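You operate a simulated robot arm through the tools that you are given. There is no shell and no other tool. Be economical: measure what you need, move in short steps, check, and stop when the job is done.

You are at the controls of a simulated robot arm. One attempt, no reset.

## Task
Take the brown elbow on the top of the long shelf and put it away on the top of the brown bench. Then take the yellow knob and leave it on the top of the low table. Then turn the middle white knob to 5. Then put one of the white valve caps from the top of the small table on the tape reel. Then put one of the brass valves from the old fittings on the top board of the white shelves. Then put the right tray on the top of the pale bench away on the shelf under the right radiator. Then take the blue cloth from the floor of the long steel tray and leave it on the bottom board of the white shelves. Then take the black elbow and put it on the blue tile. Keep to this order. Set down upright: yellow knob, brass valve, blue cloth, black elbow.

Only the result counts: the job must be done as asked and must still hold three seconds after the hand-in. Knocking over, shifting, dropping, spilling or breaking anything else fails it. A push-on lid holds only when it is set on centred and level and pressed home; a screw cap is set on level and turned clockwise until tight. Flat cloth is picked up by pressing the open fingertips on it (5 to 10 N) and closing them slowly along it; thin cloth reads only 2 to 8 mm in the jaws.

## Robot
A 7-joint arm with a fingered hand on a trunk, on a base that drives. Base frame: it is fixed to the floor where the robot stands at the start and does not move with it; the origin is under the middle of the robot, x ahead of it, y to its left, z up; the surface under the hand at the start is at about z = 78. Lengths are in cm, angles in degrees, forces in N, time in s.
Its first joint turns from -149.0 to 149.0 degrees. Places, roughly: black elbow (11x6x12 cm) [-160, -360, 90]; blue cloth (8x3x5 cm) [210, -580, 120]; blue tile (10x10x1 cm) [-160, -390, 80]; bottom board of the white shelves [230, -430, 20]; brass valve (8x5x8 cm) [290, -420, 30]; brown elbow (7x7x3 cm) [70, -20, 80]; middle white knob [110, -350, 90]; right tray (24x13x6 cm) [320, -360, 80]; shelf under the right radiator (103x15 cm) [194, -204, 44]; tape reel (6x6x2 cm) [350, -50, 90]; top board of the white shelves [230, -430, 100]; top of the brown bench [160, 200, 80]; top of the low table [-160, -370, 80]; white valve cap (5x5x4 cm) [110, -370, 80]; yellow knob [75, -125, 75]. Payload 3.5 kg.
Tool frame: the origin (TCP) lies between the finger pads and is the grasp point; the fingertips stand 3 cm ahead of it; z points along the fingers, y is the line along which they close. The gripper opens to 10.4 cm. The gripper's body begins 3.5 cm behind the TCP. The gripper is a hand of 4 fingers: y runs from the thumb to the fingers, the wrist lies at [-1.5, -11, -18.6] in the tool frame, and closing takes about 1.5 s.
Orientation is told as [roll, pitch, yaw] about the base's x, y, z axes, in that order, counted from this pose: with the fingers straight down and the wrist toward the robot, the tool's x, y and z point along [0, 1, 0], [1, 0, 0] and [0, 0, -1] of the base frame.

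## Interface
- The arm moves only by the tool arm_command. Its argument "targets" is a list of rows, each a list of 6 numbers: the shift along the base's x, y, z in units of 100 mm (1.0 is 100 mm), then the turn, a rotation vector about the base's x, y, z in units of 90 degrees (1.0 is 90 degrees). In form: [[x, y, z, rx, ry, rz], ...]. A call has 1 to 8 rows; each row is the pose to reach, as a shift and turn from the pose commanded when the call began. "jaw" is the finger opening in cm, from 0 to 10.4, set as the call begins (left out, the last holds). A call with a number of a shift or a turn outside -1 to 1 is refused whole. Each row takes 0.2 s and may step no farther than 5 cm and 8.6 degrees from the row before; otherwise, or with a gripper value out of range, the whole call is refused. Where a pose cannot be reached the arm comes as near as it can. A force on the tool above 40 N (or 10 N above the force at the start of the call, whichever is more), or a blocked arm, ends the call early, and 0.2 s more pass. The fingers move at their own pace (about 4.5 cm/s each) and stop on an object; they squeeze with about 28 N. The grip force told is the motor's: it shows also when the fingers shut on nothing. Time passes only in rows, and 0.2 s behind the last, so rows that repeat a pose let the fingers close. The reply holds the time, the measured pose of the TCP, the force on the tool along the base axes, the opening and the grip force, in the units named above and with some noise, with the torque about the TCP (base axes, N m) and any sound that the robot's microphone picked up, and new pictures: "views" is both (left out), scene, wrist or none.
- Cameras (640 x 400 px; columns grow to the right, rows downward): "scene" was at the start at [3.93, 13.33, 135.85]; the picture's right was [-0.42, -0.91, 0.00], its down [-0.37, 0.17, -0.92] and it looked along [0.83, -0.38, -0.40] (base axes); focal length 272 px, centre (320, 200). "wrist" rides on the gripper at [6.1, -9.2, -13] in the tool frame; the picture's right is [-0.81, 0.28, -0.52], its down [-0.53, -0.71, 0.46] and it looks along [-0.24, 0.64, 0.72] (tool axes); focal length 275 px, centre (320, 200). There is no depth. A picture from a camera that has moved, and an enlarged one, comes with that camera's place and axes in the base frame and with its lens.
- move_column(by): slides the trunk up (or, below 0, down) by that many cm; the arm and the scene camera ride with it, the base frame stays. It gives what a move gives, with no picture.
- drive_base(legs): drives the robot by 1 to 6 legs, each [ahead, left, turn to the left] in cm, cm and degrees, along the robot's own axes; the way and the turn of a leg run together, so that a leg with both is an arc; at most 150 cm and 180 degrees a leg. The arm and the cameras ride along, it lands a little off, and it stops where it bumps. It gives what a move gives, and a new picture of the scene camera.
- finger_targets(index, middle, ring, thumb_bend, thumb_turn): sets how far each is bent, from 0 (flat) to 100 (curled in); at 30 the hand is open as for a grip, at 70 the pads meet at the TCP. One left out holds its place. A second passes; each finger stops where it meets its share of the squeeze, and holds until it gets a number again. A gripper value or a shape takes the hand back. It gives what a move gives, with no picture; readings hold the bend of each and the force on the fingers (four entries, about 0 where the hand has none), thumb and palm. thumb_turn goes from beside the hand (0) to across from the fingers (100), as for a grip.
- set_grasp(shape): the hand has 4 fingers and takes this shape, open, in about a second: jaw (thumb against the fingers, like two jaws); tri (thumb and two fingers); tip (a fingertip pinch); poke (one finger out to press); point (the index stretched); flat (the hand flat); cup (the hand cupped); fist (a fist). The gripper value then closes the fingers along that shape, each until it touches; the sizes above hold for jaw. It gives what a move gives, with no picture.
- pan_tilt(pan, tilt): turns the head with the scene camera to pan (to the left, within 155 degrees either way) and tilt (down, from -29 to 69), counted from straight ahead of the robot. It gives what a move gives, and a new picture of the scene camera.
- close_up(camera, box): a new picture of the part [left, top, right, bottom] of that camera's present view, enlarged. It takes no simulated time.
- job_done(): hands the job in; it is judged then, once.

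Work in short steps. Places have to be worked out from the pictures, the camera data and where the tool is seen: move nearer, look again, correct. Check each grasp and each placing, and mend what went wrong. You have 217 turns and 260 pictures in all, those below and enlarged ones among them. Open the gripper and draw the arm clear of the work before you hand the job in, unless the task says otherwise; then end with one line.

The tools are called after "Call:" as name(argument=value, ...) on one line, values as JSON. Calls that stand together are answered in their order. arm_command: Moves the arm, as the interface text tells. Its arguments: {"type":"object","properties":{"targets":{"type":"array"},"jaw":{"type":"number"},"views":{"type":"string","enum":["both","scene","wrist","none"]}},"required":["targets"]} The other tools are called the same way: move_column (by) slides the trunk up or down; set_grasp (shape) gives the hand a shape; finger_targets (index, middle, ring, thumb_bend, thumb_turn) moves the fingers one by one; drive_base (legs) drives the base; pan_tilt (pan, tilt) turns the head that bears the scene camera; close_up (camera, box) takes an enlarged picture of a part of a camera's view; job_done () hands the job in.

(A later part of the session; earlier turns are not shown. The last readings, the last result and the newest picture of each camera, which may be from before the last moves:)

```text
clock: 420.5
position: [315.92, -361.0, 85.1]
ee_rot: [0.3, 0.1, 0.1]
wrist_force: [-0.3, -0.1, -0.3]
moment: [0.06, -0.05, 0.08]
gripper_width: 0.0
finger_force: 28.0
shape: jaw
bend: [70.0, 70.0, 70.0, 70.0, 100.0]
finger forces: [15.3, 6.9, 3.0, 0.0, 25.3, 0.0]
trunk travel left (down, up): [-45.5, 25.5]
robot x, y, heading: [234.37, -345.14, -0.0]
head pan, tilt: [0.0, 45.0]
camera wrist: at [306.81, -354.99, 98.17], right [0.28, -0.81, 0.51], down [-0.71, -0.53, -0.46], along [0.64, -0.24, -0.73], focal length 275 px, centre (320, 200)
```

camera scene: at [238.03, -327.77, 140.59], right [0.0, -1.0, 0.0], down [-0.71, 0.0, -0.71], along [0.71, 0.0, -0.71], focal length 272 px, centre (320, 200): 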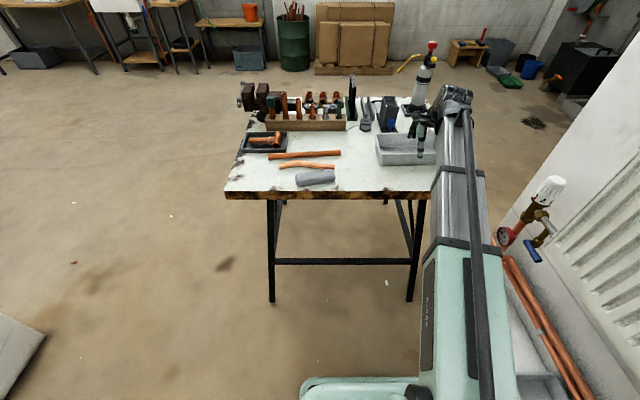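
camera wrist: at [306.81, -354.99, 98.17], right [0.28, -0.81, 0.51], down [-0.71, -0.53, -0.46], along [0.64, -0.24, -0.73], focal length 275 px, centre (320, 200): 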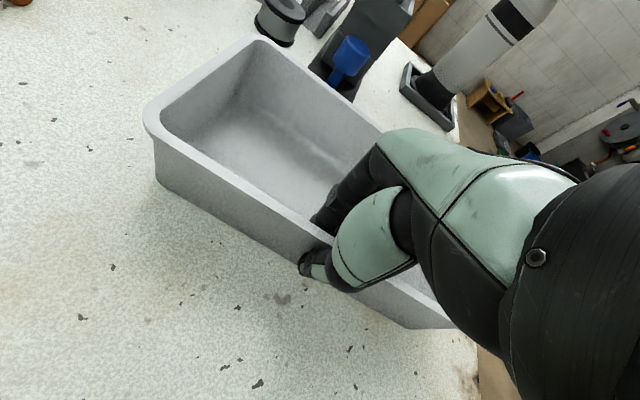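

The wall is between thumb and fingers. Lift 3 cm and check that the tray follows.

Call:
arm_command(targets=[[0, 0, 0.1, 0, 0, 0], [0, 0, 0.2, 0, 0, 0], [0, 0, 0.3, 0, 0, 0], [0, 0, 0.3, 0, 0, 0]], views="both")

Call:
close_up(camera="scene", box=[360, 90, 488, 190])

```text
clock: 421.5
position: [315.8, -361.0, 88.02]
ee_rot: [0.3, 0.1, 0.1]
wrist_force: [0.4, 0.0, -1.0]
moment: [0.05, 0.04, 0.02]
gripper_width: 0.02
finger_force: 28.6
shape: jaw
bend: [70.0, 70.0, 70.0, 71.0, 100.0]
finger forces: [17.5, 6.3, 3.2, 0.0, 26.9, 0.0]
trunk travel left (down, up): [-45.5, 25.5]
robot x, y, heading: [234.08, -345.15, -0.1]
head pan, tilt: [0.0, 45.0]
camera scene: at [238.06, -327.77, 140.58], right [0.0, -1.0, 0.0], down [-0.71, 0.0, -0.71], along [0.71, 0.0, -0.71], focal length 272 px, centre (320, 200)
camera wrist: at [306.82, -354.95, 101.19], right [0.28, -0.81, 0.51], down [-0.71, -0.53, -0.46], along [0.64, -0.24, -0.73], focal length 275 px, centre (320, 200)
```

scene: 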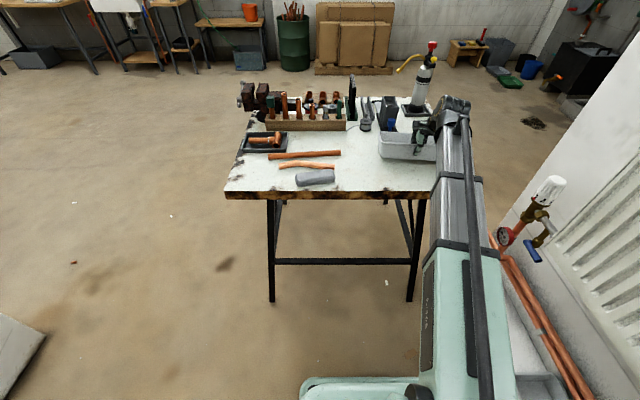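
wrist: 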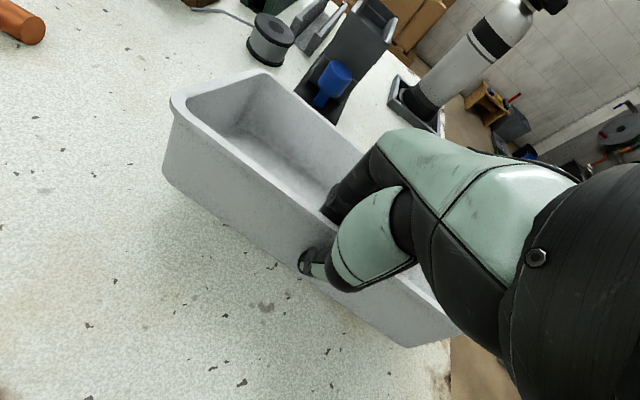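

```text
4.00 times, centred on (424, 140) of scene
camera zoom: at [238.06, -327.77, 140.58], right [0.0, -1.0, 0.0], down [-0.71, 0.0, -0.71], along [0.71, 0.0, -0.71], focal length 1087 px, centre (-96, 440)
```

zoom: 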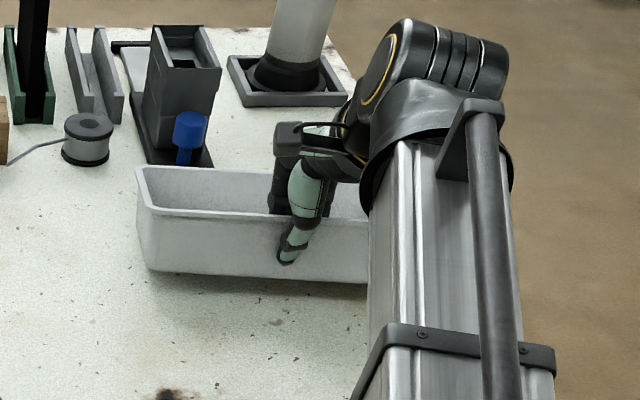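

The near wall rose more than the far one, so the tray sags a bit. Lift another 6 cm to see whether it holds.

Call:
arm_command(targets=[[0, 0, 0.2, 0, 0, 0], [0, 0, 0.4, 0, 0, 0], [0, 0, 0.6, 0, 0, 0], [0, 0, 0.8, 0, 0, 0], [0, 0, 0.8, 0, 0, 0]], views="both")

Call:
close_up(camera="scene", box=[360, 70, 488, 170])

```text
clock: 422.7
position: [315.91, -360.98, 96.1]
ee_rot: [0.4, 0.0, 0.2]
wrist_force: [0.6, 0.4, -1.0]
moment: [0.0, 0.12, 0.0]
gripper_width: 0.01
finger_force: 27.5
shape: jaw
bend: [70.0, 70.0, 70.0, 71.0, 100.0]
finger forces: [18.5, 6.4, 2.9, 0.0, 27.2, 0.0]
trunk travel left (down, up): [-45.5, 25.5]
robot x, y, heading: [234.15, -344.8, -0.0]
head pan, tilt: [0.0, 45.0]
camera scene: at [238.05, -327.77, 140.58], right [0.0, -1.0, 0.0], down [-0.71, 0.0, -0.71], along [0.71, 0.0, -0.71], focal length 272 px, centre (320, 200)
camera wrist: at [306.86, -354.97, 109.25], right [0.28, -0.81, 0.51], down [-0.71, -0.53, -0.46], along [0.64, -0.24, -0.73], focal length 275 px, centre (320, 200)
```

scene: 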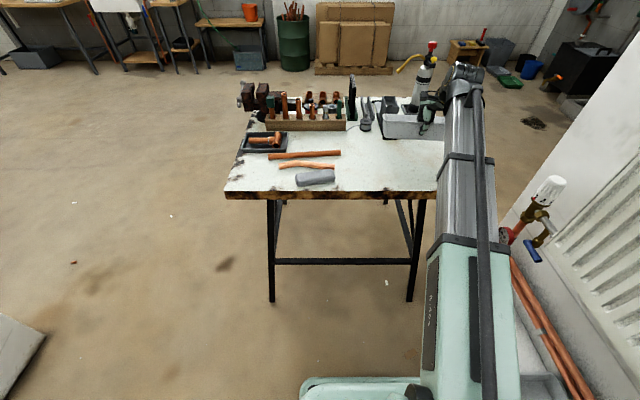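
wrist: 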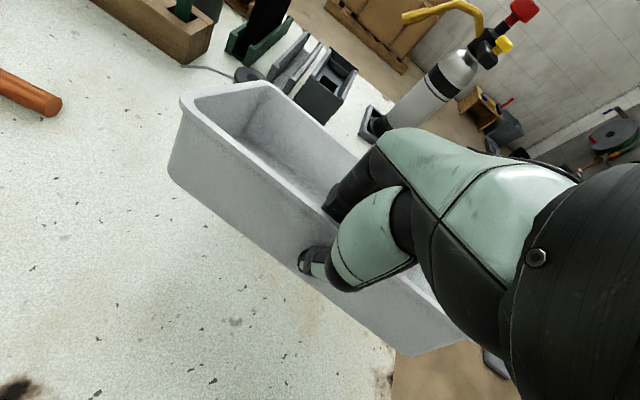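

```text
4.00 times, centred on (424, 120) of scene
camera zoom: at [238.05, -327.77, 140.58], right [0.0, -1.0, 0.0], down [-0.71, 0.0, -0.71], along [0.71, 0.0, -0.71], focal length 1087 px, centre (-96, 520)
```

zoom: 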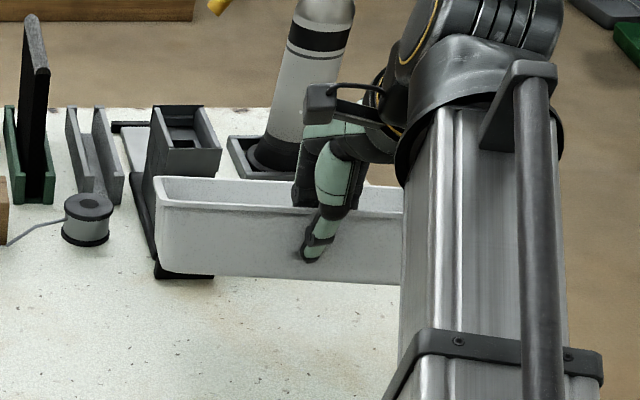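

The tray is held firmly, sagging at the far side but clear. I'll back off, turn left to face the right radiator's shelf, and look.

Call:
arm_command(targets=[[-0.3, 0, 0.3, 0, 0, 0], [-0.7, 0.1, 0.5, 0, 0, 0], [-1.0, 0.3, 0.5, 0, 0, 0]], views="none")

Call:
drive_base(legs=[[-40, 0, 0], [0, 0, 90]])

Call:
pan_tilt(pan=5, tilt=35)

```text
clock: 423.5
position: [305.93, -357.93, 101.15]
ee_rot: [0.2, 0.2, 0.1]
wrist_force: [1.0, 0.4, -0.8]
moment: [-0.01, 0.06, 0.01]
gripper_width: 0.01
finger_force: 28.1
shape: jaw
bend: [70.0, 70.0, 70.0, 71.0, 100.0]
finger forces: [18.5, 6.2, 2.9, 0.0, 27.2, 0.0]
trunk travel left (down, up): [-45.5, 25.5]
robot x, y, heading: [233.98, -344.88, -0.3]
head pan, tilt: [0.0, 45.0]
```

```text
clock: 429.8
position: [208.0, -273.34, 101.09]
ee_rot: [0.4, 0.0, 89.4]
wrist_force: [0.5, -0.1, -1.6]
moment: [-0.06, 0.05, 0.05]
gripper_width: 0.0
finger_force: 28.5
shape: jaw
bend: [70.0, 70.0, 70.0, 71.0, 100.0]
finger forces: [17.6, 6.0, 2.8, 0.0, 26.3, 0.0]
trunk travel left (down, up): [-45.5, 25.5]
robot x, y, heading: [194.06, -345.0, 89.0]
head pan, tilt: [0.0, 45.0]
camera scene: at [177.34, -340.75, 140.58], right [1.0, -0.01, 0.0], down [-0.01, -0.71, -0.71], along [0.01, 0.71, -0.71], focal length 272 px, centre (320, 200)
```

scene: 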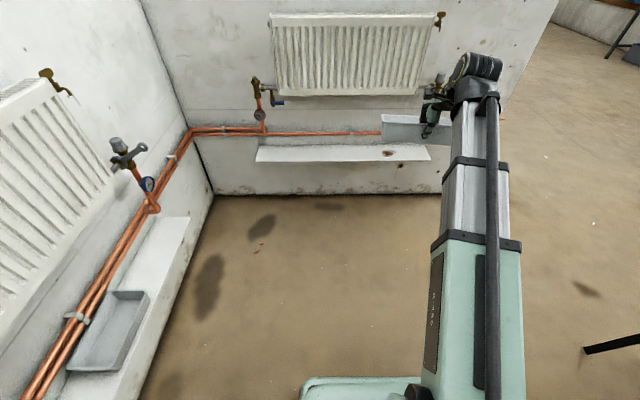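

```text
clock: 430.5
position: [208.18, -273.48, 101.11]
ee_rot: [0.4, 0.1, 89.5]
wrist_force: [-0.4, -0.6, -1.4]
moment: [-0.03, 0.0, 0.01]
gripper_width: 0.0
finger_force: 27.8
shape: jaw
bend: [70.0, 70.0, 70.0, 71.0, 100.0]
finger forces: [17.7, 6.1, 2.8, 0.0, 26.1, 0.1]
trunk travel left (down, up): [-45.5, 25.5]
robot x, y, heading: [194.27, -344.51, 89.2]
head pan, tilt: [5.0, 35.0]
camera scene: at [176.59, -340.1, 142.06], right [1.0, 0.07, 0.0], down [0.04, -0.57, -0.82], along [-0.06, 0.82, -0.57], focal length 272 px, centre (320, 200)
```

scene: 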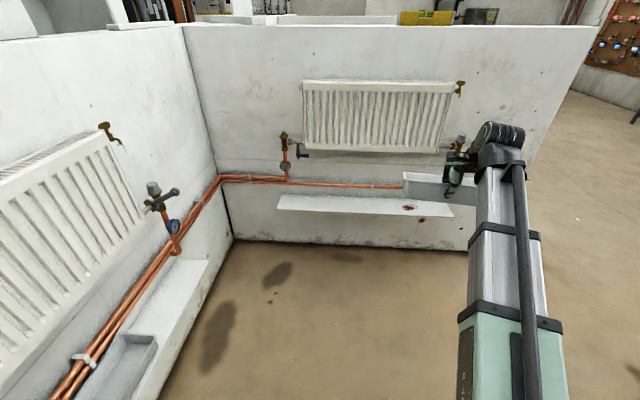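

The right shelf is clear: x 141–244, y -211.5…-196, z 44, with a pipe at z ≈ 54 behind. I'll lower the trunk 45 cm and approach, letting the sagging far edge slide in under the pipe.

Call:
move_column(by=-40)

Call:
drive_base(legs=[[45, 8, 1]])

Call:
close_up(camera="wrist", box=[0, 0, 640, 400])

```text
clock: 434.3
position: [208.16, -273.39, 61.15]
ee_rot: [0.4, 0.1, 89.3]
wrist_force: [0.0, -0.1, -1.9]
moment: [-0.09, 0.02, -0.05]
gripper_width: 0.0
finger_force: 28.4
shape: jaw
bend: [70.0, 70.0, 70.0, 71.0, 100.0]
finger forces: [17.8, 6.1, 2.9, 0.0, 26.3, 0.0]
trunk travel left (down, up): [-5.5, 65.5]
robot x, y, heading: [194.07, -344.36, 89.5]
head pan, tilt: [5.0, 35.0]
```

```text
clock: 437.1
position: [198.94, -227.8, 61.15]
ee_rot: [0.3, 0.1, 90.6]
wrist_force: [0.6, 0.5, -1.6]
moment: [-0.09, 0.01, 0.0]
gripper_width: 0.0
finger_force: 28.1
shape: jaw
bend: [70.0, 70.0, 70.0, 71.0, 100.0]
finger forces: [17.8, 6.1, 3.0, 0.0, 26.2, 0.1]
trunk travel left (down, up): [-5.5, 65.5]
robot x, y, heading: [186.25, -299.51, 90.4]
head pan, tilt: [5.0, 35.0]
camera scene: at [168.66, -295.04, 102.06], right [1.0, 0.09, 0.0], down [0.05, -0.57, -0.82], along [-0.08, 0.82, -0.57], focal length 272 px, centre (320, 200)
```

scene: 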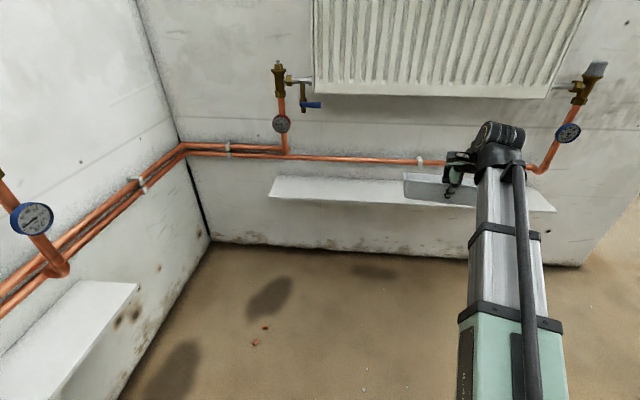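

```text
1.00 times, centred on (320, 200) of wrist (not enlarged: the box is as wide or as high as the picture)
camera zoom: at [193.03, -236.95, 74.27], right [0.81, 0.28, 0.51], down [0.54, -0.71, -0.46], along [0.23, 0.64, -0.73], focal length 275 px, centre (320, 200)
```

zoom: 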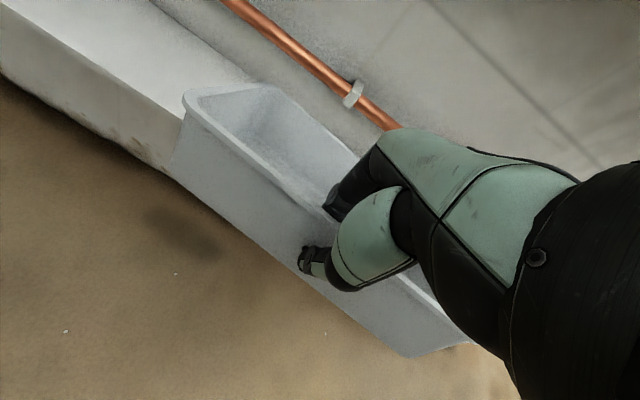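

Sag is about 21°, so the far bottom edge sits about 9.1 cm below the TCP. I'll go down to z ≈ 54 in front of the shelf, then slide forward over it.

Call:
arm_command(targets=[[0, 0.0, -0.4, 0, 0, -0.005], [0, 0, -0.71, 0, 0, -0.007], [0, 0.35, -0.71, 0, 0, -0.007], [0, 0.7, -0.71, 0, 0, -0.007], [0, 1.0, -0.71, 0, 0, -0.007]], views="both")

Call:
close_up(camera="scene", box=[360, 130, 520, 230])

```text
clock: 438.3
position: [198.85, -217.8, 54.02]
ee_rot: [0.3, 0.2, 89.9]
wrist_force: [-0.8, -0.7, -1.6]
moment: [-0.08, 0.01, 0.02]
gripper_width: 0.01
finger_force: 27.8
shape: jaw
bend: [70.0, 70.0, 70.0, 71.0, 100.0]
finger forces: [18.0, 6.0, 2.8, 0.0, 26.5, 0.1]
trunk travel left (down, up): [-5.5, 65.5]
robot x, y, heading: [186.47, -299.73, 90.2]
head pan, tilt: [5.0, 35.0]
camera scene: at [168.67, -295.05, 102.06], right [1.0, 0.09, 0.0], down [0.05, -0.57, -0.82], along [-0.08, 0.82, -0.57], focal length 272 px, centre (320, 200)
camera wrist: at [192.95, -226.82, 67.18], right [0.81, 0.27, 0.51], down [0.53, -0.72, -0.46], along [0.24, 0.64, -0.73], focal length 275 px, centre (320, 200)
```

scene: 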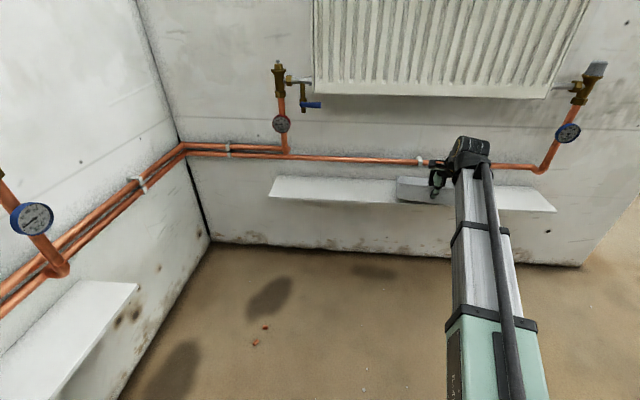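
wrist: 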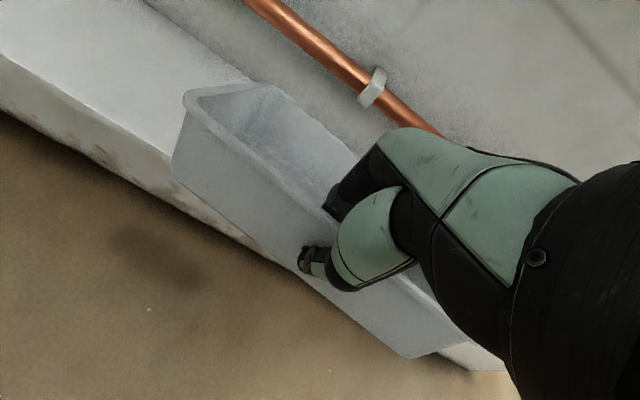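

```text
4.00 times, centred on (440, 180) of scene
camera zoom: at [168.67, -295.05, 102.06], right [1.0, 0.09, 0.0], down [0.05, -0.57, -0.82], along [-0.08, 0.82, -0.57], focal length 1087 px, centre (-160, 280)
```

zoom: 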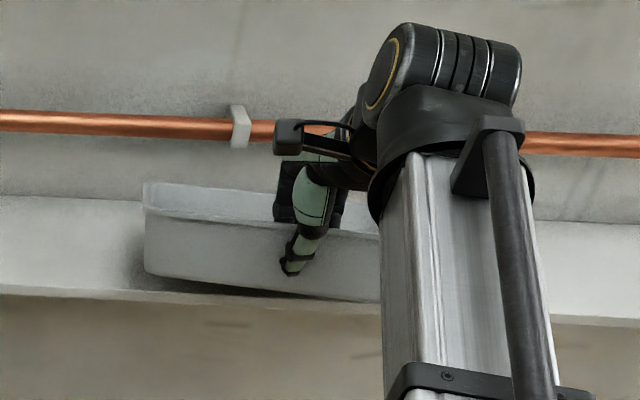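

The tray's far edge is over the shelf. Slide forward 8 cm more.

Call:
arm_command(targets=[[0, 0.3, 0, 0, 0, 0], [0, 0.55, 0, 0, 0, 0], [0, 0.7, 0, 0, 0, 0], [0, 0.8, 0, 0, 0, 0]], views="wrist")

Call:
close_up(camera="scene", box=[360, 130, 520, 230])

```text
clock: 439.3
position: [198.9, -209.84, 54.01]
ee_rot: [0.4, 0.2, 90.0]
wrist_force: [1.0, -2.1, -1.3]
moment: [-0.15, -0.02, 0.11]
gripper_width: 0.0
finger_force: 27.9
shape: jaw
bend: [70.0, 70.0, 70.0, 71.0, 100.0]
finger forces: [15.8, 6.9, 4.0, 0.0, 28.1, 0.1]
trunk travel left (down, up): [-5.5, 65.5]
robot x, y, heading: [186.48, -299.42, 90.5]
head pan, tilt: [5.0, 35.0]
camera wrist: at [192.9, -218.92, 67.15], right [0.81, 0.27, 0.51], down [0.53, -0.72, -0.46], along [0.24, 0.64, -0.73], focal length 275 px, centre (320, 200)
```

wrist: 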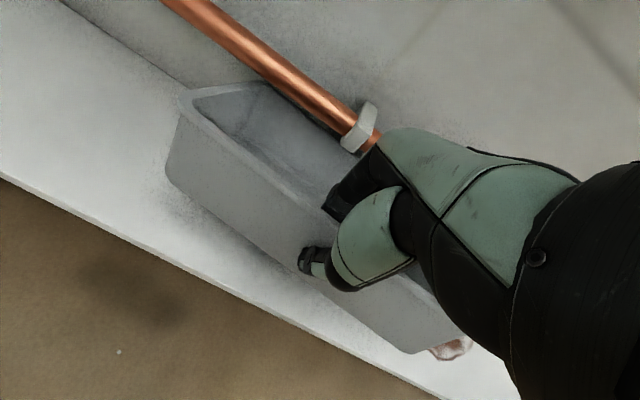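

```text
4.00 times, centred on (440, 180) of scene
camera zoom: at [168.67, -295.05, 102.06], right [1.0, 0.09, 0.0], down [0.05, -0.57, -0.82], along [-0.08, 0.82, -0.57], focal length 1087 px, centre (-160, 280)
```

zoom: 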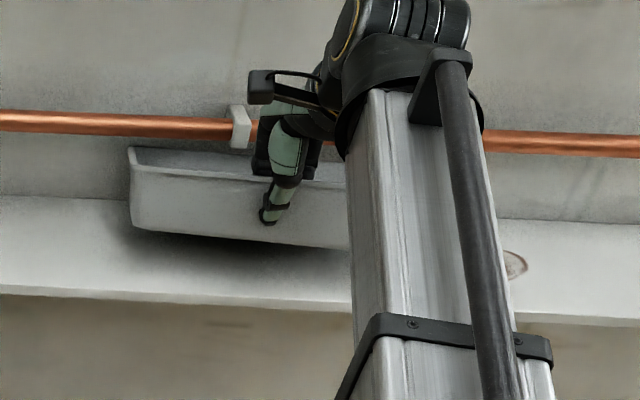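

Now lower the near side while easing back slightly, letting the tray level on the shelf.

Call:
arm_command(targets=[[0, -0.03, -0.1, 0, 0, 0], [0, -0.06, -0.2, 0, 0, 0], [0, -0.08, -0.3, 0, 0, 0], [0, -0.1, -0.38, 0, 0, 0], [0, -0.11, -0.44, 0, 0, 0], [0, -0.11, -0.5, 0, 0, 0]], views="wrist")

Call:
close_up(camera="scene", box=[360, 130, 520, 230])

```text
clock: 440.7
position: [198.93, -210.93, 49.12]
ee_rot: [0.4, 0.0, 89.9]
wrist_force: [-0.5, -0.8, 0.6]
moment: [0.05, 0.02, 0.05]
gripper_width: 0.0
finger_force: 27.7
shape: jaw
bend: [70.0, 70.0, 70.0, 71.0, 100.0]
finger forces: [17.8, 6.0, 2.5, 0.0, 26.8, 0.0]
trunk travel left (down, up): [-5.5, 65.5]
robot x, y, heading: [186.39, -299.5, 90.3]
head pan, tilt: [5.0, 35.0]
camera wrist: at [192.94, -219.96, 62.16], right [0.81, 0.27, 0.51], down [0.53, -0.72, -0.46], along [0.24, 0.64, -0.73], focal length 275 px, centre (320, 200)
```

wrist: 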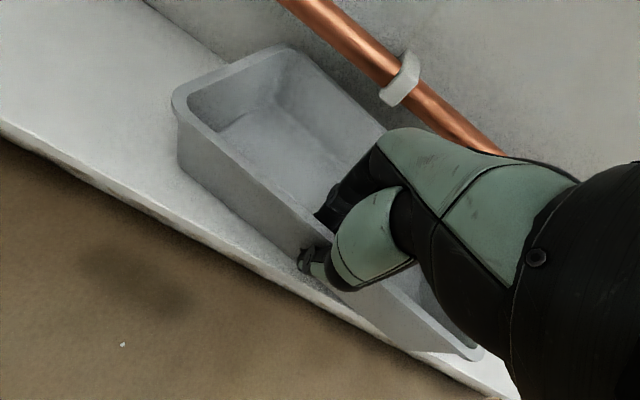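

```text
4.00 times, centred on (440, 180) of scene
camera zoom: at [168.66, -295.06, 102.06], right [1.0, 0.09, 0.0], down [0.05, -0.57, -0.82], along [-0.08, 0.82, -0.57], focal length 1087 px, centre (-160, 280)
```

zoom: 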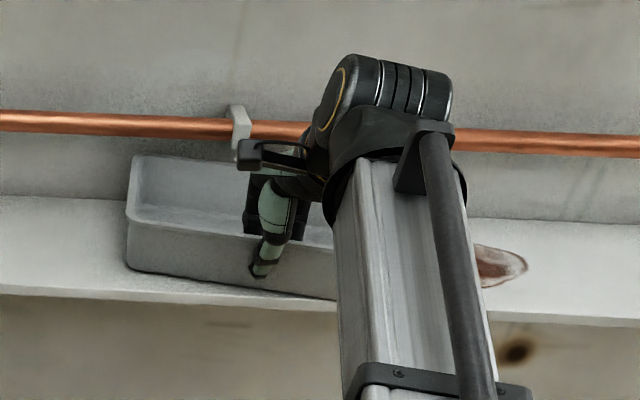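

Nearly level. Lower a little further to seat it, then push it 8 mm back onto the shelf.

Call:
arm_command(targets=[[0, 0, -0.03, 0, 0, 0], [0, 0, -0.06, 0, 0, 0], [0, 0, -0.08, 0, 0, 0]], views="none")

Call:
arm_command(targets=[[0, 0.04, 0, 0, 0, 0.02], [0, 0.08, 0, 0, 0, 0.03], [0, 0.1, 0, 0, 0, 0.03]], views="wrist")

```text
clock: 441.5
position: [198.83, -210.84, 48.81]
ee_rot: [0.3, -0.3, 89.7]
wrist_force: [-0.5, 2.8, 36.6]
moment: [0.14, 0.02, 0.08]
gripper_width: 0.0
finger_force: 28.1
shape: jaw
bend: [70.0, 70.0, 70.0, 71.0, 100.0]
finger forces: [23.2, 9.6, 4.1, 0.0, 31.6, 0.0]
trunk travel left (down, up): [-5.5, 65.5]
robot x, y, heading: [186.21, -299.14, 90.1]
head pan, tilt: [5.0, 35.0]
```

```text
clock: 442.3
position: [198.89, -210.03, 48.58]
ee_rot: [0.3, -0.1, 92.6]
wrist_force: [0.2, -10.0, 38.8]
moment: [-0.34, 0.03, 0.01]
gripper_width: 0.0
finger_force: 27.7
shape: jaw
bend: [70.0, 70.0, 70.0, 71.0, 100.0]
finger forces: [20.5, 6.0, 1.8, 0.1, 35.3, 0.1]
trunk travel left (down, up): [-5.5, 65.5]
robot x, y, heading: [186.45, -299.37, 90.1]
head pan, tilt: [5.0, 35.0]
camera wrist: at [193.37, -219.47, 61.73], right [0.8, 0.31, 0.51], down [0.56, -0.69, -0.46], along [0.21, 0.66, -0.72], focal length 275 px, centre (320, 200)
```

wrist: 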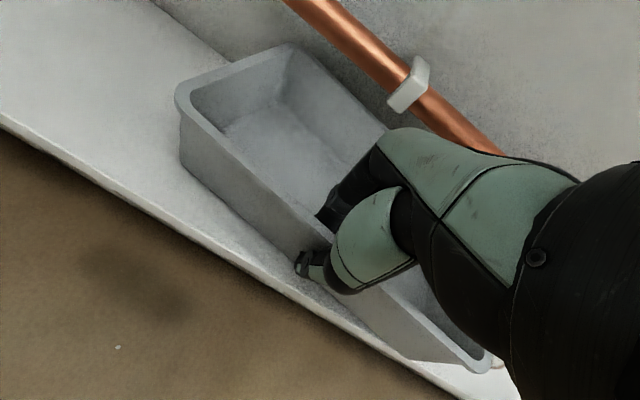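

Seated. Ease the downward force, then open.

Call:
arm_command(targets=[[0, -0.01, 0.02, 0, 0, 0], [0, -0.02, 0.04, 0, 0, 0]], views="none")

Call:
arm_command(targets=[[0, 0, 0, 0, 0, 0], [0, 0, 0, 0, 0, 0], [0, 0, 0, 0, 0, 0], [0, 0, 0, 0, 0, 0], [0, 0, 0, 0, 0, 0]], jaw=6, views="wrist")

```text
clock: 442.9
position: [198.91, -210.03, 48.76]
ee_rot: [0.3, 0.1, 92.5]
wrist_force: [1.9, -0.2, 20.7]
moment: [-0.02, 0.02, 0.07]
gripper_width: 0.02
finger_force: 27.9
shape: jaw
bend: [70.0, 70.0, 70.0, 71.0, 100.0]
finger forces: [21.5, 6.1, 2.4, 0.0, 28.7, 0.0]
trunk travel left (down, up): [-5.5, 65.5]
robot x, y, heading: [186.64, -299.3, 90.5]
head pan, tilt: [5.0, 35.0]
```

```text
clock: 444.1
position: [198.95, -210.07, 48.58]
ee_rot: [0.3, 0.1, 92.5]
wrist_force: [0.0, 0.4, 0.6]
moment: [0.03, 0.02, -0.02]
gripper_width: 5.97
finger_force: 0.0
shape: jaw
bend: [74.0, 42.0, 38.0, 66.0, 100.0]
finger forces: [0.0, 0.0, 0.1, 0.0, 0.0, 0.0]
trunk travel left (down, up): [-5.5, 65.5]
robot x, y, heading: [186.46, -299.4, 90.3]
head pan, tilt: [5.0, 35.0]
camera wrist: at [193.37, -219.48, 61.79], right [0.8, 0.31, 0.51], down [0.56, -0.69, -0.46], along [0.21, 0.65, -0.73], focal length 275 px, centre (320, 200)
```

wrist: 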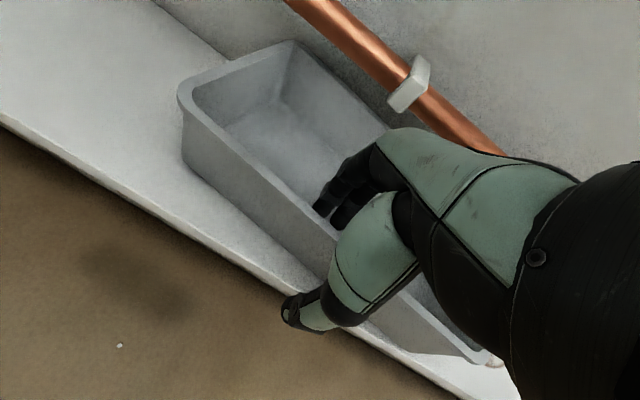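

Clear on both sides. Lift out and back away, then check the tray.

Call:
arm_command(targets=[[0, 0, 0.3, 0, 0, 0], [0, -0.05, 0.6, 0, 0, 0], [0, -0.4, 0.8, 0, 0, 0], [0, -0.8, 0.8, 0, 0, 0]], views="wrist")

Call:
close_up(camera="scene", box=[340, 130, 500, 230])

```text
clock: 445.1
position: [198.97, -218.13, 56.75]
ee_rot: [0.3, 0.0, 92.5]
wrist_force: [-1.0, 0.7, -0.4]
moment: [0.0, 0.03, 0.01]
gripper_width: 5.99
finger_force: 0.1
shape: jaw
bend: [74.0, 41.0, 38.0, 66.0, 100.0]
finger forces: [0.0, 0.0, 0.1, 0.0, 0.0, 0.1]
trunk travel left (down, up): [-5.5, 65.5]
robot x, y, heading: [186.68, -299.21, 90.1]
head pan, tilt: [5.0, 35.0]
camera wrist: at [193.4, -227.52, 69.81], right [0.8, 0.31, 0.51], down [0.56, -0.69, -0.46], along [0.21, 0.65, -0.73], focal length 275 px, centre (320, 200)
```

wrist: 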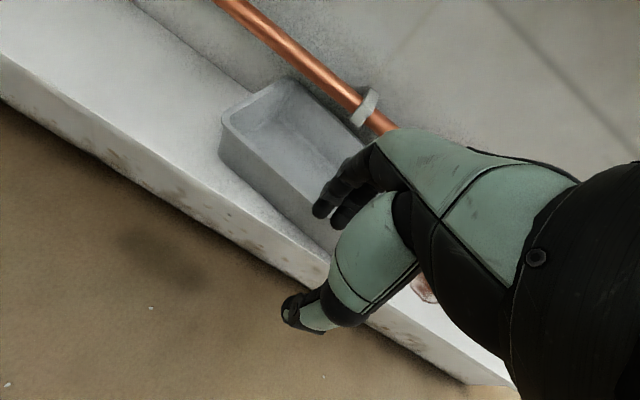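

```text
4.00 times, centred on (420, 180) of scene
camera zoom: at [168.66, -295.04, 102.06], right [1.0, 0.09, 0.0], down [0.05, -0.57, -0.82], along [-0.08, 0.82, -0.57], focal length 1087 px, centre (-80, 280)
```

zoom: 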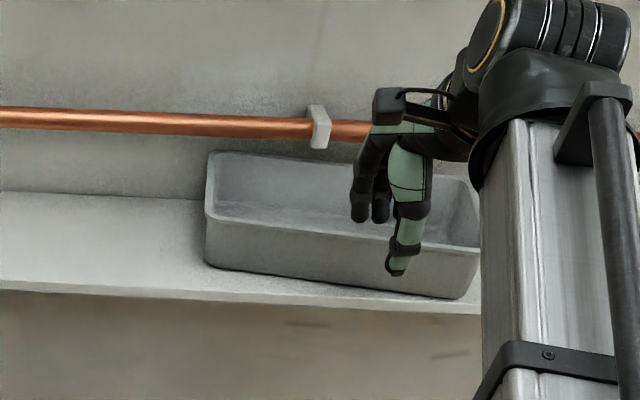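

The tray is on the shelf. Next is the blue cloth at about (214, -580, 120) on the wall tray. I'll raise the trunk, retract the arm and drive out of the booth.

Call:
arm_command(targets=[[-0.2, -0.4, 0, 0, 0, 0], [-0.4, -0.8, 0, 0, 0, 0], [-0.6, -1.0, 0, 0, 0, -0.03]], jaw=10.4, views="none")

Call:
arm_command(targets=[[-0.2, -0.4, 0, 0, 0, 0], [-0.4, -0.8, 0, 0, 0, 0], [-0.6, -1.0, 0, 0, 0, 0]], views="none")

Call:
move_column(by=40)

Call:
move_column(by=20)

Call:
drive_base(legs=[[0, 0, -90], [0, 54, 0], [140, 0, 0], [102, 0, 0], [0, -120, 0], [0, -118, 0]])

```text
clock: 445.9
position: [192.82, -228.18, 56.68]
ee_rot: [0.2, 0.0, 89.9]
wrist_force: [-0.4, 0.2, -0.2]
moment: [-0.01, -0.02, -0.01]
gripper_width: 10.37
finger_force: 0.0
shape: jaw
bend: [30.0, 30.0, 30.0, 30.0, 98.0]
finger forces: [0.0, 0.0, 0.0, 0.0, 0.0, 0.1]
trunk travel left (down, up): [-5.5, 65.5]
robot x, y, heading: [186.43, -298.86, 90.4]
head pan, tilt: [5.0, 35.0]
```

```text
clock: 446.7
position: [186.82, -238.17, 56.62]
ee_rot: [0.3, 0.1, 89.9]
wrist_force: [-0.4, -0.3, -0.5]
moment: [0.03, -0.02, 0.01]
gripper_width: 10.37
finger_force: 0.1
shape: jaw
bend: [30.0, 30.0, 30.0, 30.0, 98.0]
finger forces: [0.1, 0.1, 0.1, 0.0, 0.0, 0.0]
trunk travel left (down, up): [-5.5, 65.5]
robot x, y, heading: [186.59, -299.31, 90.3]
head pan, tilt: [5.0, 35.0]
```

```text
clock: 450.5
position: [186.84, -238.14, 96.56]
ee_rot: [0.2, 0.1, 89.9]
wrist_force: [0.0, 0.5, 0.7]
moment: [-0.02, -0.01, -0.01]
gripper_width: 10.37
finger_force: 0.0
shape: jaw
bend: [30.0, 30.0, 30.0, 30.0, 98.0]
finger forces: [0.0, 0.0, 0.1, 0.0, 0.0, 0.0]
trunk travel left (down, up): [-45.5, 25.5]
robot x, y, heading: [186.39, -299.36, 90.2]
head pan, tilt: [5.0, 35.0]
```

```text
clock: 452.7
position: [186.87, -238.11, 116.58]
ee_rot: [0.2, 0.2, 89.9]
wrist_force: [1.1, -0.1, -0.2]
moment: [0.0, 0.0, -0.03]
gripper_width: 10.34
finger_force: 0.1
shape: jaw
bend: [30.0, 30.0, 30.0, 30.0, 98.0]
finger forces: [0.1, 0.0, 0.1, 0.0, 0.0, 0.0]
trunk travel left (down, up): [-65.5, 5.5]
robot x, y, heading: [186.39, -299.48, 90.6]
head pan, tilt: [5.0, 35.0]
```

```text
clock: 482.4
position: [496.66, -478.67, 116.6]
ee_rot: [0.3, 0.1, 1.1]
wrist_force: [0.1, 0.3, 0.0]
moment: [0.01, -0.02, 0.01]
gripper_width: 10.35
finger_force: 0.0
shape: jaw
bend: [30.0, 30.0, 30.0, 30.0, 98.0]
finger forces: [0.0, 0.0, 0.1, 0.0, 0.1, 0.1]
trunk travel left (down, up): [-65.5, 5.5]
robot x, y, heading: [435.35, -479.49, 1.8]
head pan, tilt: [5.0, 35.0]
camera scene: at [439.1, -461.67, 162.07], right [0.11, -0.99, 0.0], down [-0.57, -0.07, -0.82], along [0.81, 0.09, -0.57], focal length 272 px, centre (320, 200)
```

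scene: 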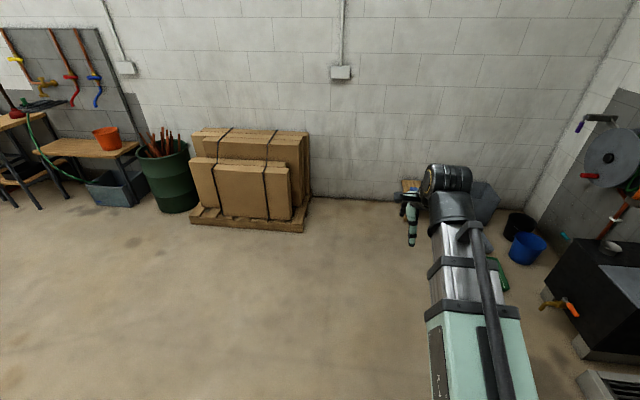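

Call:
drive_base(legs=[[-125, 0, -1.8], [0, -8, 0], [-97, 0, 0], [0, 0, -90]])

Call:
pan_tilt(pan=5, tilt=30)

```text
clock: 496.5
position: [246.58, -538.66, 116.64]
ee_rot: [0.3, 0.1, -51.7]
wrist_force: [0.2, 0.1, -0.2]
moment: [-0.01, 0.02, 0.0]
gripper_width: 10.37
finger_force: 0.0
shape: jaw
bend: [30.0, 30.0, 30.0, 30.0, 98.0]
finger forces: [0.0, 0.0, 0.0, 0.0, 0.0, 0.0]
trunk travel left (down, up): [-65.5, 5.5]
robot x, y, heading: [208.63, -490.23, -51.3]
head pan, tilt: [5.0, 35.0]
stopped in leg 4: the robot was blocked; the commanded pose is now the measured one
camera scene: at [225.52, -482.32, 162.05], right [-0.72, -0.69, 0.0], down [-0.4, 0.41, -0.82], along [0.57, -0.59, -0.57], focal length 272 px, centre (320, 200)
```

scene: 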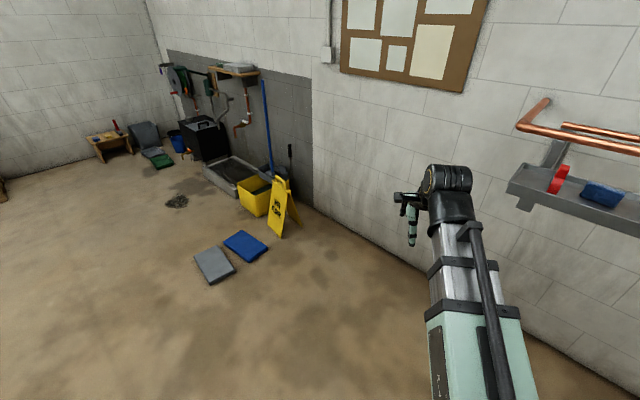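

```text
clock: 497.1
position: [246.59, -538.56, 116.56]
ee_rot: [0.2, 0.1, -51.7]
wrist_force: [0.7, -0.7, -0.6]
moment: [-0.03, -0.01, 0.0]
gripper_width: 10.35
finger_force: 0.1
shape: jaw
bend: [30.0, 30.0, 30.0, 30.0, 98.0]
finger forces: [0.0, 0.0, 0.0, 0.1, 0.0, 0.1]
trunk travel left (down, up): [-65.5, 5.5]
robot x, y, heading: [209.02, -490.17, -51.3]
head pan, tilt: [5.0, 30.0]
camera scene: at [225.61, -482.48, 162.84], right [-0.72, -0.69, 0.0], down [-0.35, 0.36, -0.87], along [0.6, -0.63, -0.5], focal length 272 px, centre (320, 200)
```

scene: 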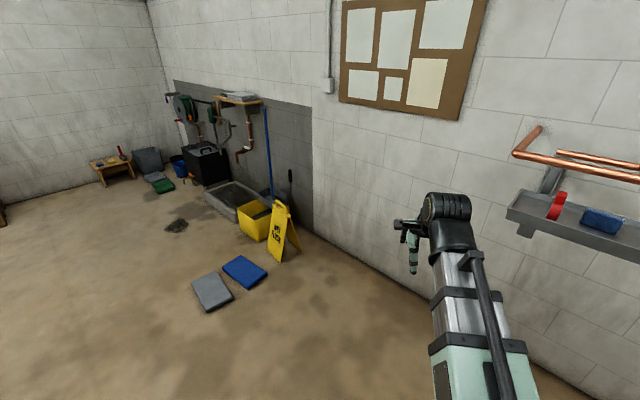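

The base's rear caught on the shelves while turning. I'll move ahead a bit first and then finish the turn.

Call:
drive_base(legs=[[10, 0, 0], [0, 0, -38.5]])

Call:
pan_tilt(pan=10, tilt=30)

```text
clock: 500.1
position: [214.19, -559.43, 116.53]
ee_rot: [0.3, 0.1, -90.7]
wrist_force: [0.4, -0.4, -0.2]
moment: [0.01, 0.0, 0.01]
gripper_width: 10.35
finger_force: 0.2
shape: jaw
bend: [30.0, 30.0, 30.0, 30.0, 98.0]
finger forces: [0.1, 0.0, 0.0, 0.0, 0.0, 0.1]
trunk travel left (down, up): [-65.5, 5.5]
robot x, y, heading: [215.21, -498.07, -90.1]
head pan, tilt: [5.0, 30.0]
camera scene: at [232.96, -502.5, 162.84], right [-1.0, -0.08, 0.0], down [-0.04, 0.5, -0.87], along [0.07, -0.86, -0.5], focal length 272 px, centre (320, 200)
```

scene: 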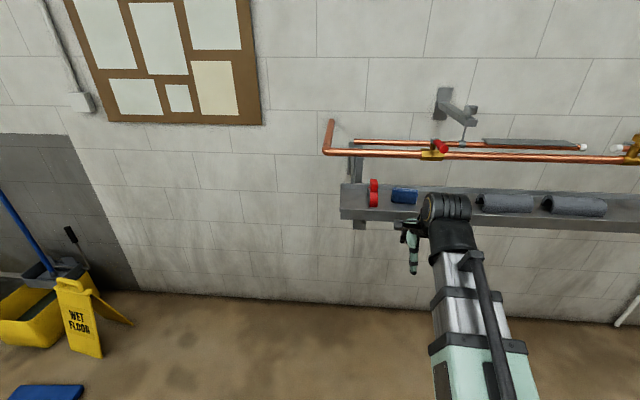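

```text
clock: 500.8
position: [214.14, -559.28, 116.54]
ee_rot: [0.2, 0.2, -90.7]
wrist_force: [0.4, -0.3, 0.7]
moment: [0.03, -0.05, -0.02]
gripper_width: 10.37
finger_force: 0.1
shape: jaw
bend: [30.0, 30.0, 30.0, 30.0, 98.0]
finger forces: [0.1, 0.1, 0.0, 0.0, 0.1, 0.0]
trunk travel left (down, up): [-65.5, 5.5]
robot x, y, heading: [215.3, -498.02, -90.1]
head pan, tilt: [10.0, 30.0]
camera scene: at [233.74, -502.4, 162.84], right [-0.99, -0.17, 0.0], down [-0.08, 0.49, -0.87], along [0.15, -0.85, -0.5], focal length 272 px, centre (320, 200)
```

scene: 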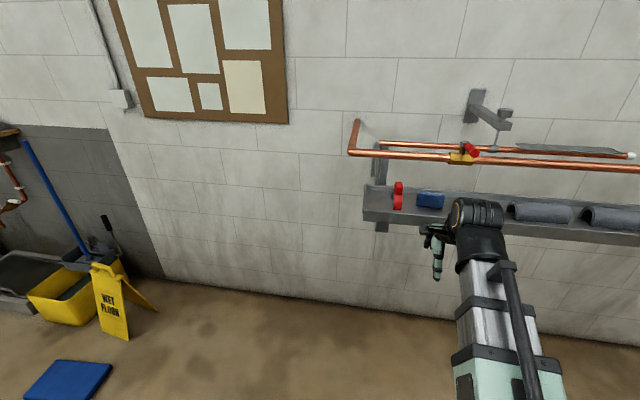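

Call:
close_up(camera="scene", box=[340, 110, 500, 250])

Call:
close_up(camera="wrist", box=[0, 0, 640, 400])

```text
2.86 times, centred on (420, 180) of scene
camera zoom: at [233.74, -502.4, 162.84], right [-0.99, -0.17, 0.0], down [-0.08, 0.49, -0.87], along [0.15, -0.85, -0.5], focal length 777 px, centre (34, 257)
```

zoom: 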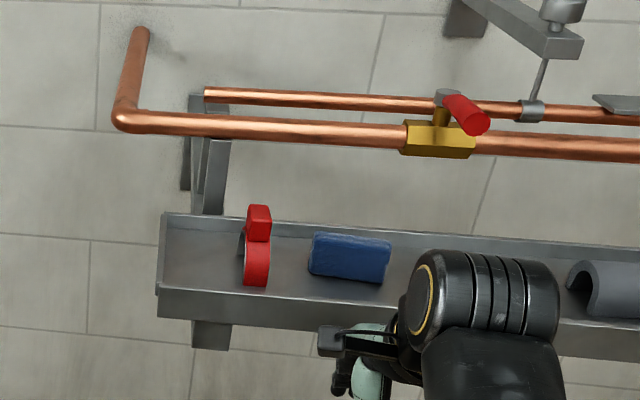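

```text
1.00 times, centred on (320, 200) of wrist (not enlarged: the box is as wide or as high as the picture)
camera zoom: at [220.46, -550.3, 129.68], right [-0.82, -0.27, 0.51], down [-0.52, 0.72, -0.46], along [-0.25, -0.64, -0.73], focal length 275 px, centre (320, 200)
```

zoom: 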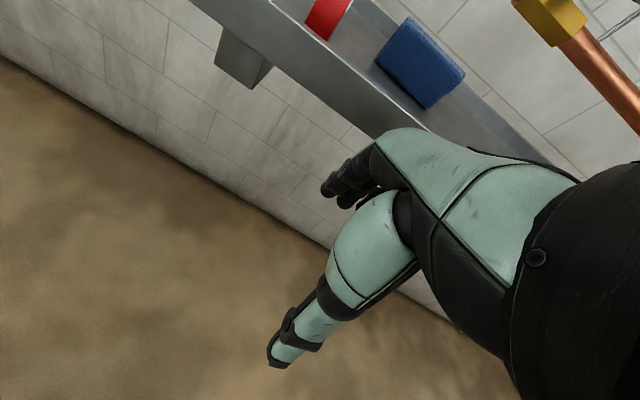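

The blue cloth stands upright (8 × 3 × 5 cm) at about (212.4, -579.4), top z ≈ 123, between tray lips at y -572.5 and -588.5; the pipe is behind at y ≈ -593, z ≈ 130. I'll rise to z ≈ 133 and move over it with a 7 cm opening.

Call:
move_column(by=5)

Call:
arm_command(targets=[[0, 0, 0.4, 0, 0, 0], [0, 0, 0.8, 0, 0, 0], [0, -0.2, 1.0, 0, 0, 0], [-0.1, -0.6, 1.0, 0, 0, 0.008], [-0.18, -1.0, 1.0, 0, 0, 0.008]], jaw=7.5, views="both")

```text
clock: 501.7
position: [214.19, -559.38, 121.6]
ee_rot: [0.3, 0.0, -90.8]
wrist_force: [0.1, -0.8, -0.7]
moment: [0.0, 0.02, 0.02]
gripper_width: 10.37
finger_force: 0.1
shape: jaw
bend: [30.0, 30.0, 30.0, 30.0, 98.0]
finger forces: [0.0, 0.0, 0.1, 0.1, 0.0, 0.1]
trunk travel left (down, up): [-70.5, 0.5]
robot x, y, heading: [215.26, -498.07, -90.1]
head pan, tilt: [10.0, 30.0]
```

```text
clock: 502.9
position: [212.26, -569.52, 131.53]
ee_rot: [0.3, 0.1, -89.7]
wrist_force: [-0.1, 0.8, -0.5]
moment: [0.01, 0.0, 0.04]
gripper_width: 7.53
finger_force: 0.1
shape: jaw
bend: [27.0, 36.0, 33.0, 56.0, 99.0]
finger forces: [0.0, 0.1, 0.1, 0.1, 0.0, 0.0]
trunk travel left (down, up): [-70.5, 0.5]
robot x, y, heading: [215.34, -498.25, -90.4]
head pan, tilt: [10.0, 30.0]
camera scene: at [233.74, -502.47, 167.84], right [-0.99, -0.17, 0.0], down [-0.08, 0.49, -0.87], along [0.15, -0.85, -0.5], focal length 272 px, centre (320, 200)
camera wrist: at [218.55, -560.42, 144.66], right [-0.81, -0.28, 0.51], down [-0.53, 0.71, -0.46], along [-0.24, -0.64, -0.73], focal length 275 px, centre (320, 200)
```

scene: 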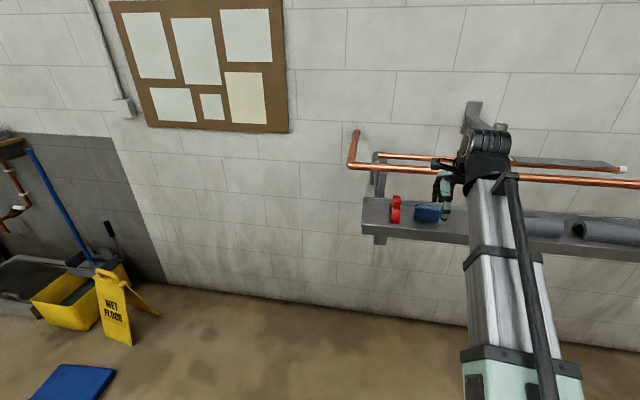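
wrist: 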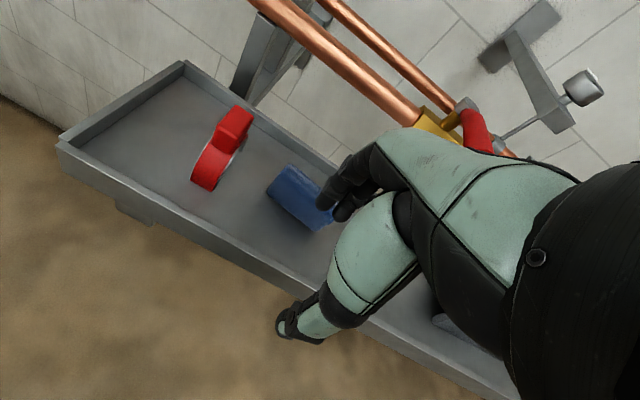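

Clear of the pipe and the lever. Move forward 10 cm over the cloth.

Call:
arm_command(targets=[[0, -0.35, 0, 0, 0, 0], [0, -0.7, 0, 0, 0, 0], [0.01, -0.98, -0.1, 0, 0, 0]], views="both")

Call:
close_up(camera="scene", box=[360, 140, 520, 260])

```text
clock: 503.7
position: [212.43, -579.37, 130.44]
ee_rot: [0.3, 0.1, -90.0]
wrist_force: [0.1, -0.4, -0.8]
moment: [0.02, 0.0, 0.01]
gripper_width: 7.54
finger_force: 0.1
shape: jaw
bend: [27.0, 36.0, 33.0, 56.0, 99.0]
finger forces: [0.1, 0.1, 0.0, 0.1, 0.0, 0.0]
trunk travel left (down, up): [-70.5, 0.5]
robot x, y, heading: [214.84, -498.13, -90.4]
head pan, tilt: [10.0, 30.0]
camera scene: at [233.75, -502.46, 167.84], right [-0.99, -0.17, 0.0], down [-0.08, 0.49, -0.87], along [0.15, -0.85, -0.5], focal length 272 px, centre (320, 200)
camera wrist: at [218.68, -570.16, 143.59], right [-0.81, -0.28, 0.51], down [-0.53, 0.71, -0.46], along [-0.24, -0.64, -0.73], focal length 275 px, centre (320, 200)
```

scene: 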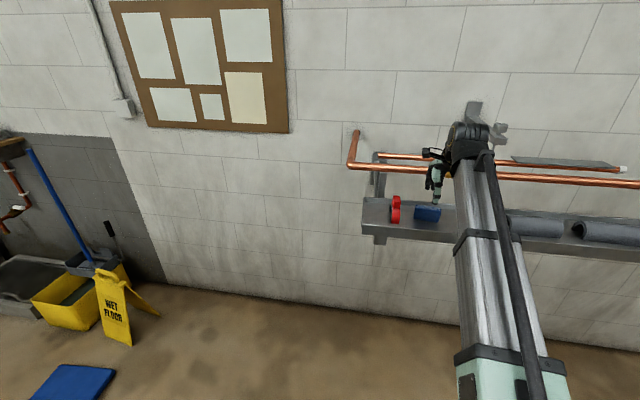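
wrist: 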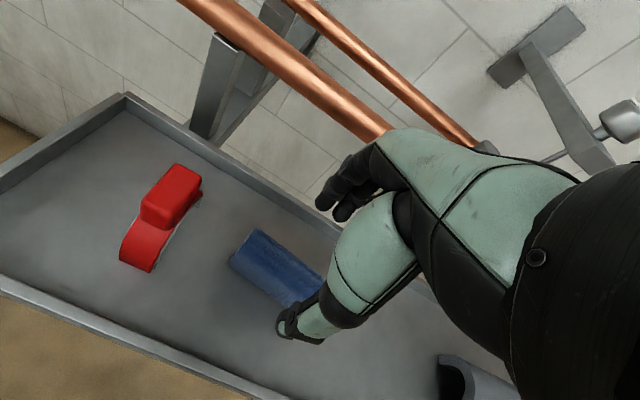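

```text
3.33 times, centred on (440, 200) of scene
camera zoom: at [233.75, -502.46, 167.84], right [-0.99, -0.17, 0.0], down [-0.08, 0.49, -0.87], along [0.15, -0.85, -0.5], focal length 906 px, centre (-80, 200)
```

zoom: 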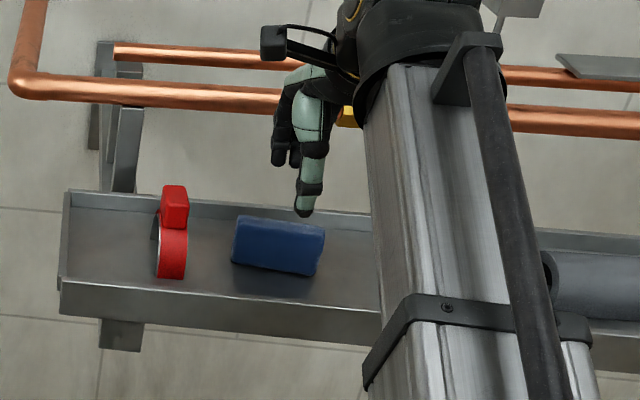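

Cloth centre is about (212.4, -580.2). Descend over it to z ≈ 122.7.

Call:
arm_command(targets=[[0, -0.08, -0.3, 0, 0, 0], [0, -0.08, -0.6, 0, 0, 0], [0, -0.08, -0.77, 0, 0, 0]], views="wrist")

Call:
close_up(camera="scene", box=[380, 150, 508, 250])

```text
clock: 504.5
position: [212.56, -580.06, 122.77]
ee_rot: [0.3, 0.1, -89.9]
wrist_force: [-0.1, 0.2, 0.6]
moment: [0.02, 0.01, 0.03]
gripper_width: 7.53
finger_force: 0.0
shape: jaw
bend: [27.0, 36.0, 33.0, 56.0, 99.0]
finger forces: [0.0, 0.0, 0.0, 0.1, 0.0, 0.0]
trunk travel left (down, up): [-70.5, 0.5]
robot x, y, heading: [215.31, -498.08, -89.9]
head pan, tilt: [10.0, 30.0]
camera wrist: at [218.67, -570.86, 135.94], right [-0.81, -0.28, 0.51], down [-0.53, 0.71, -0.46], along [-0.24, -0.64, -0.73], focal length 275 px, centre (320, 200)
```

wrist: 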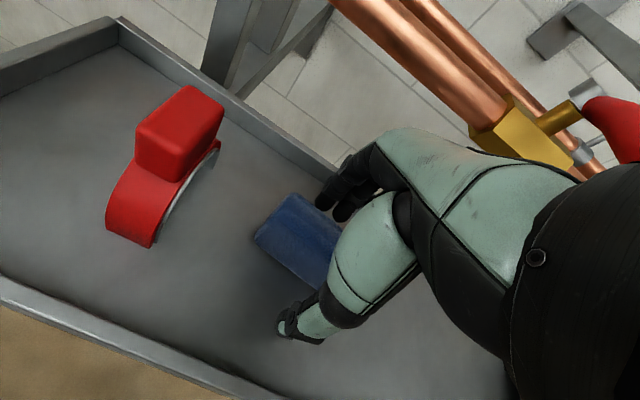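

```text
4.00 times, centred on (444, 200) of scene
camera zoom: at [233.75, -502.41, 167.84], right [-0.99, -0.17, 0.0], down [-0.08, 0.49, -0.87], along [0.15, -0.85, -0.5], focal length 1087 px, centre (-176, 200)
```

zoom: 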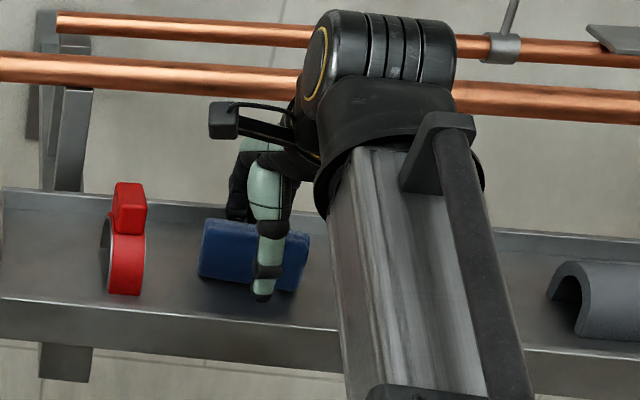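

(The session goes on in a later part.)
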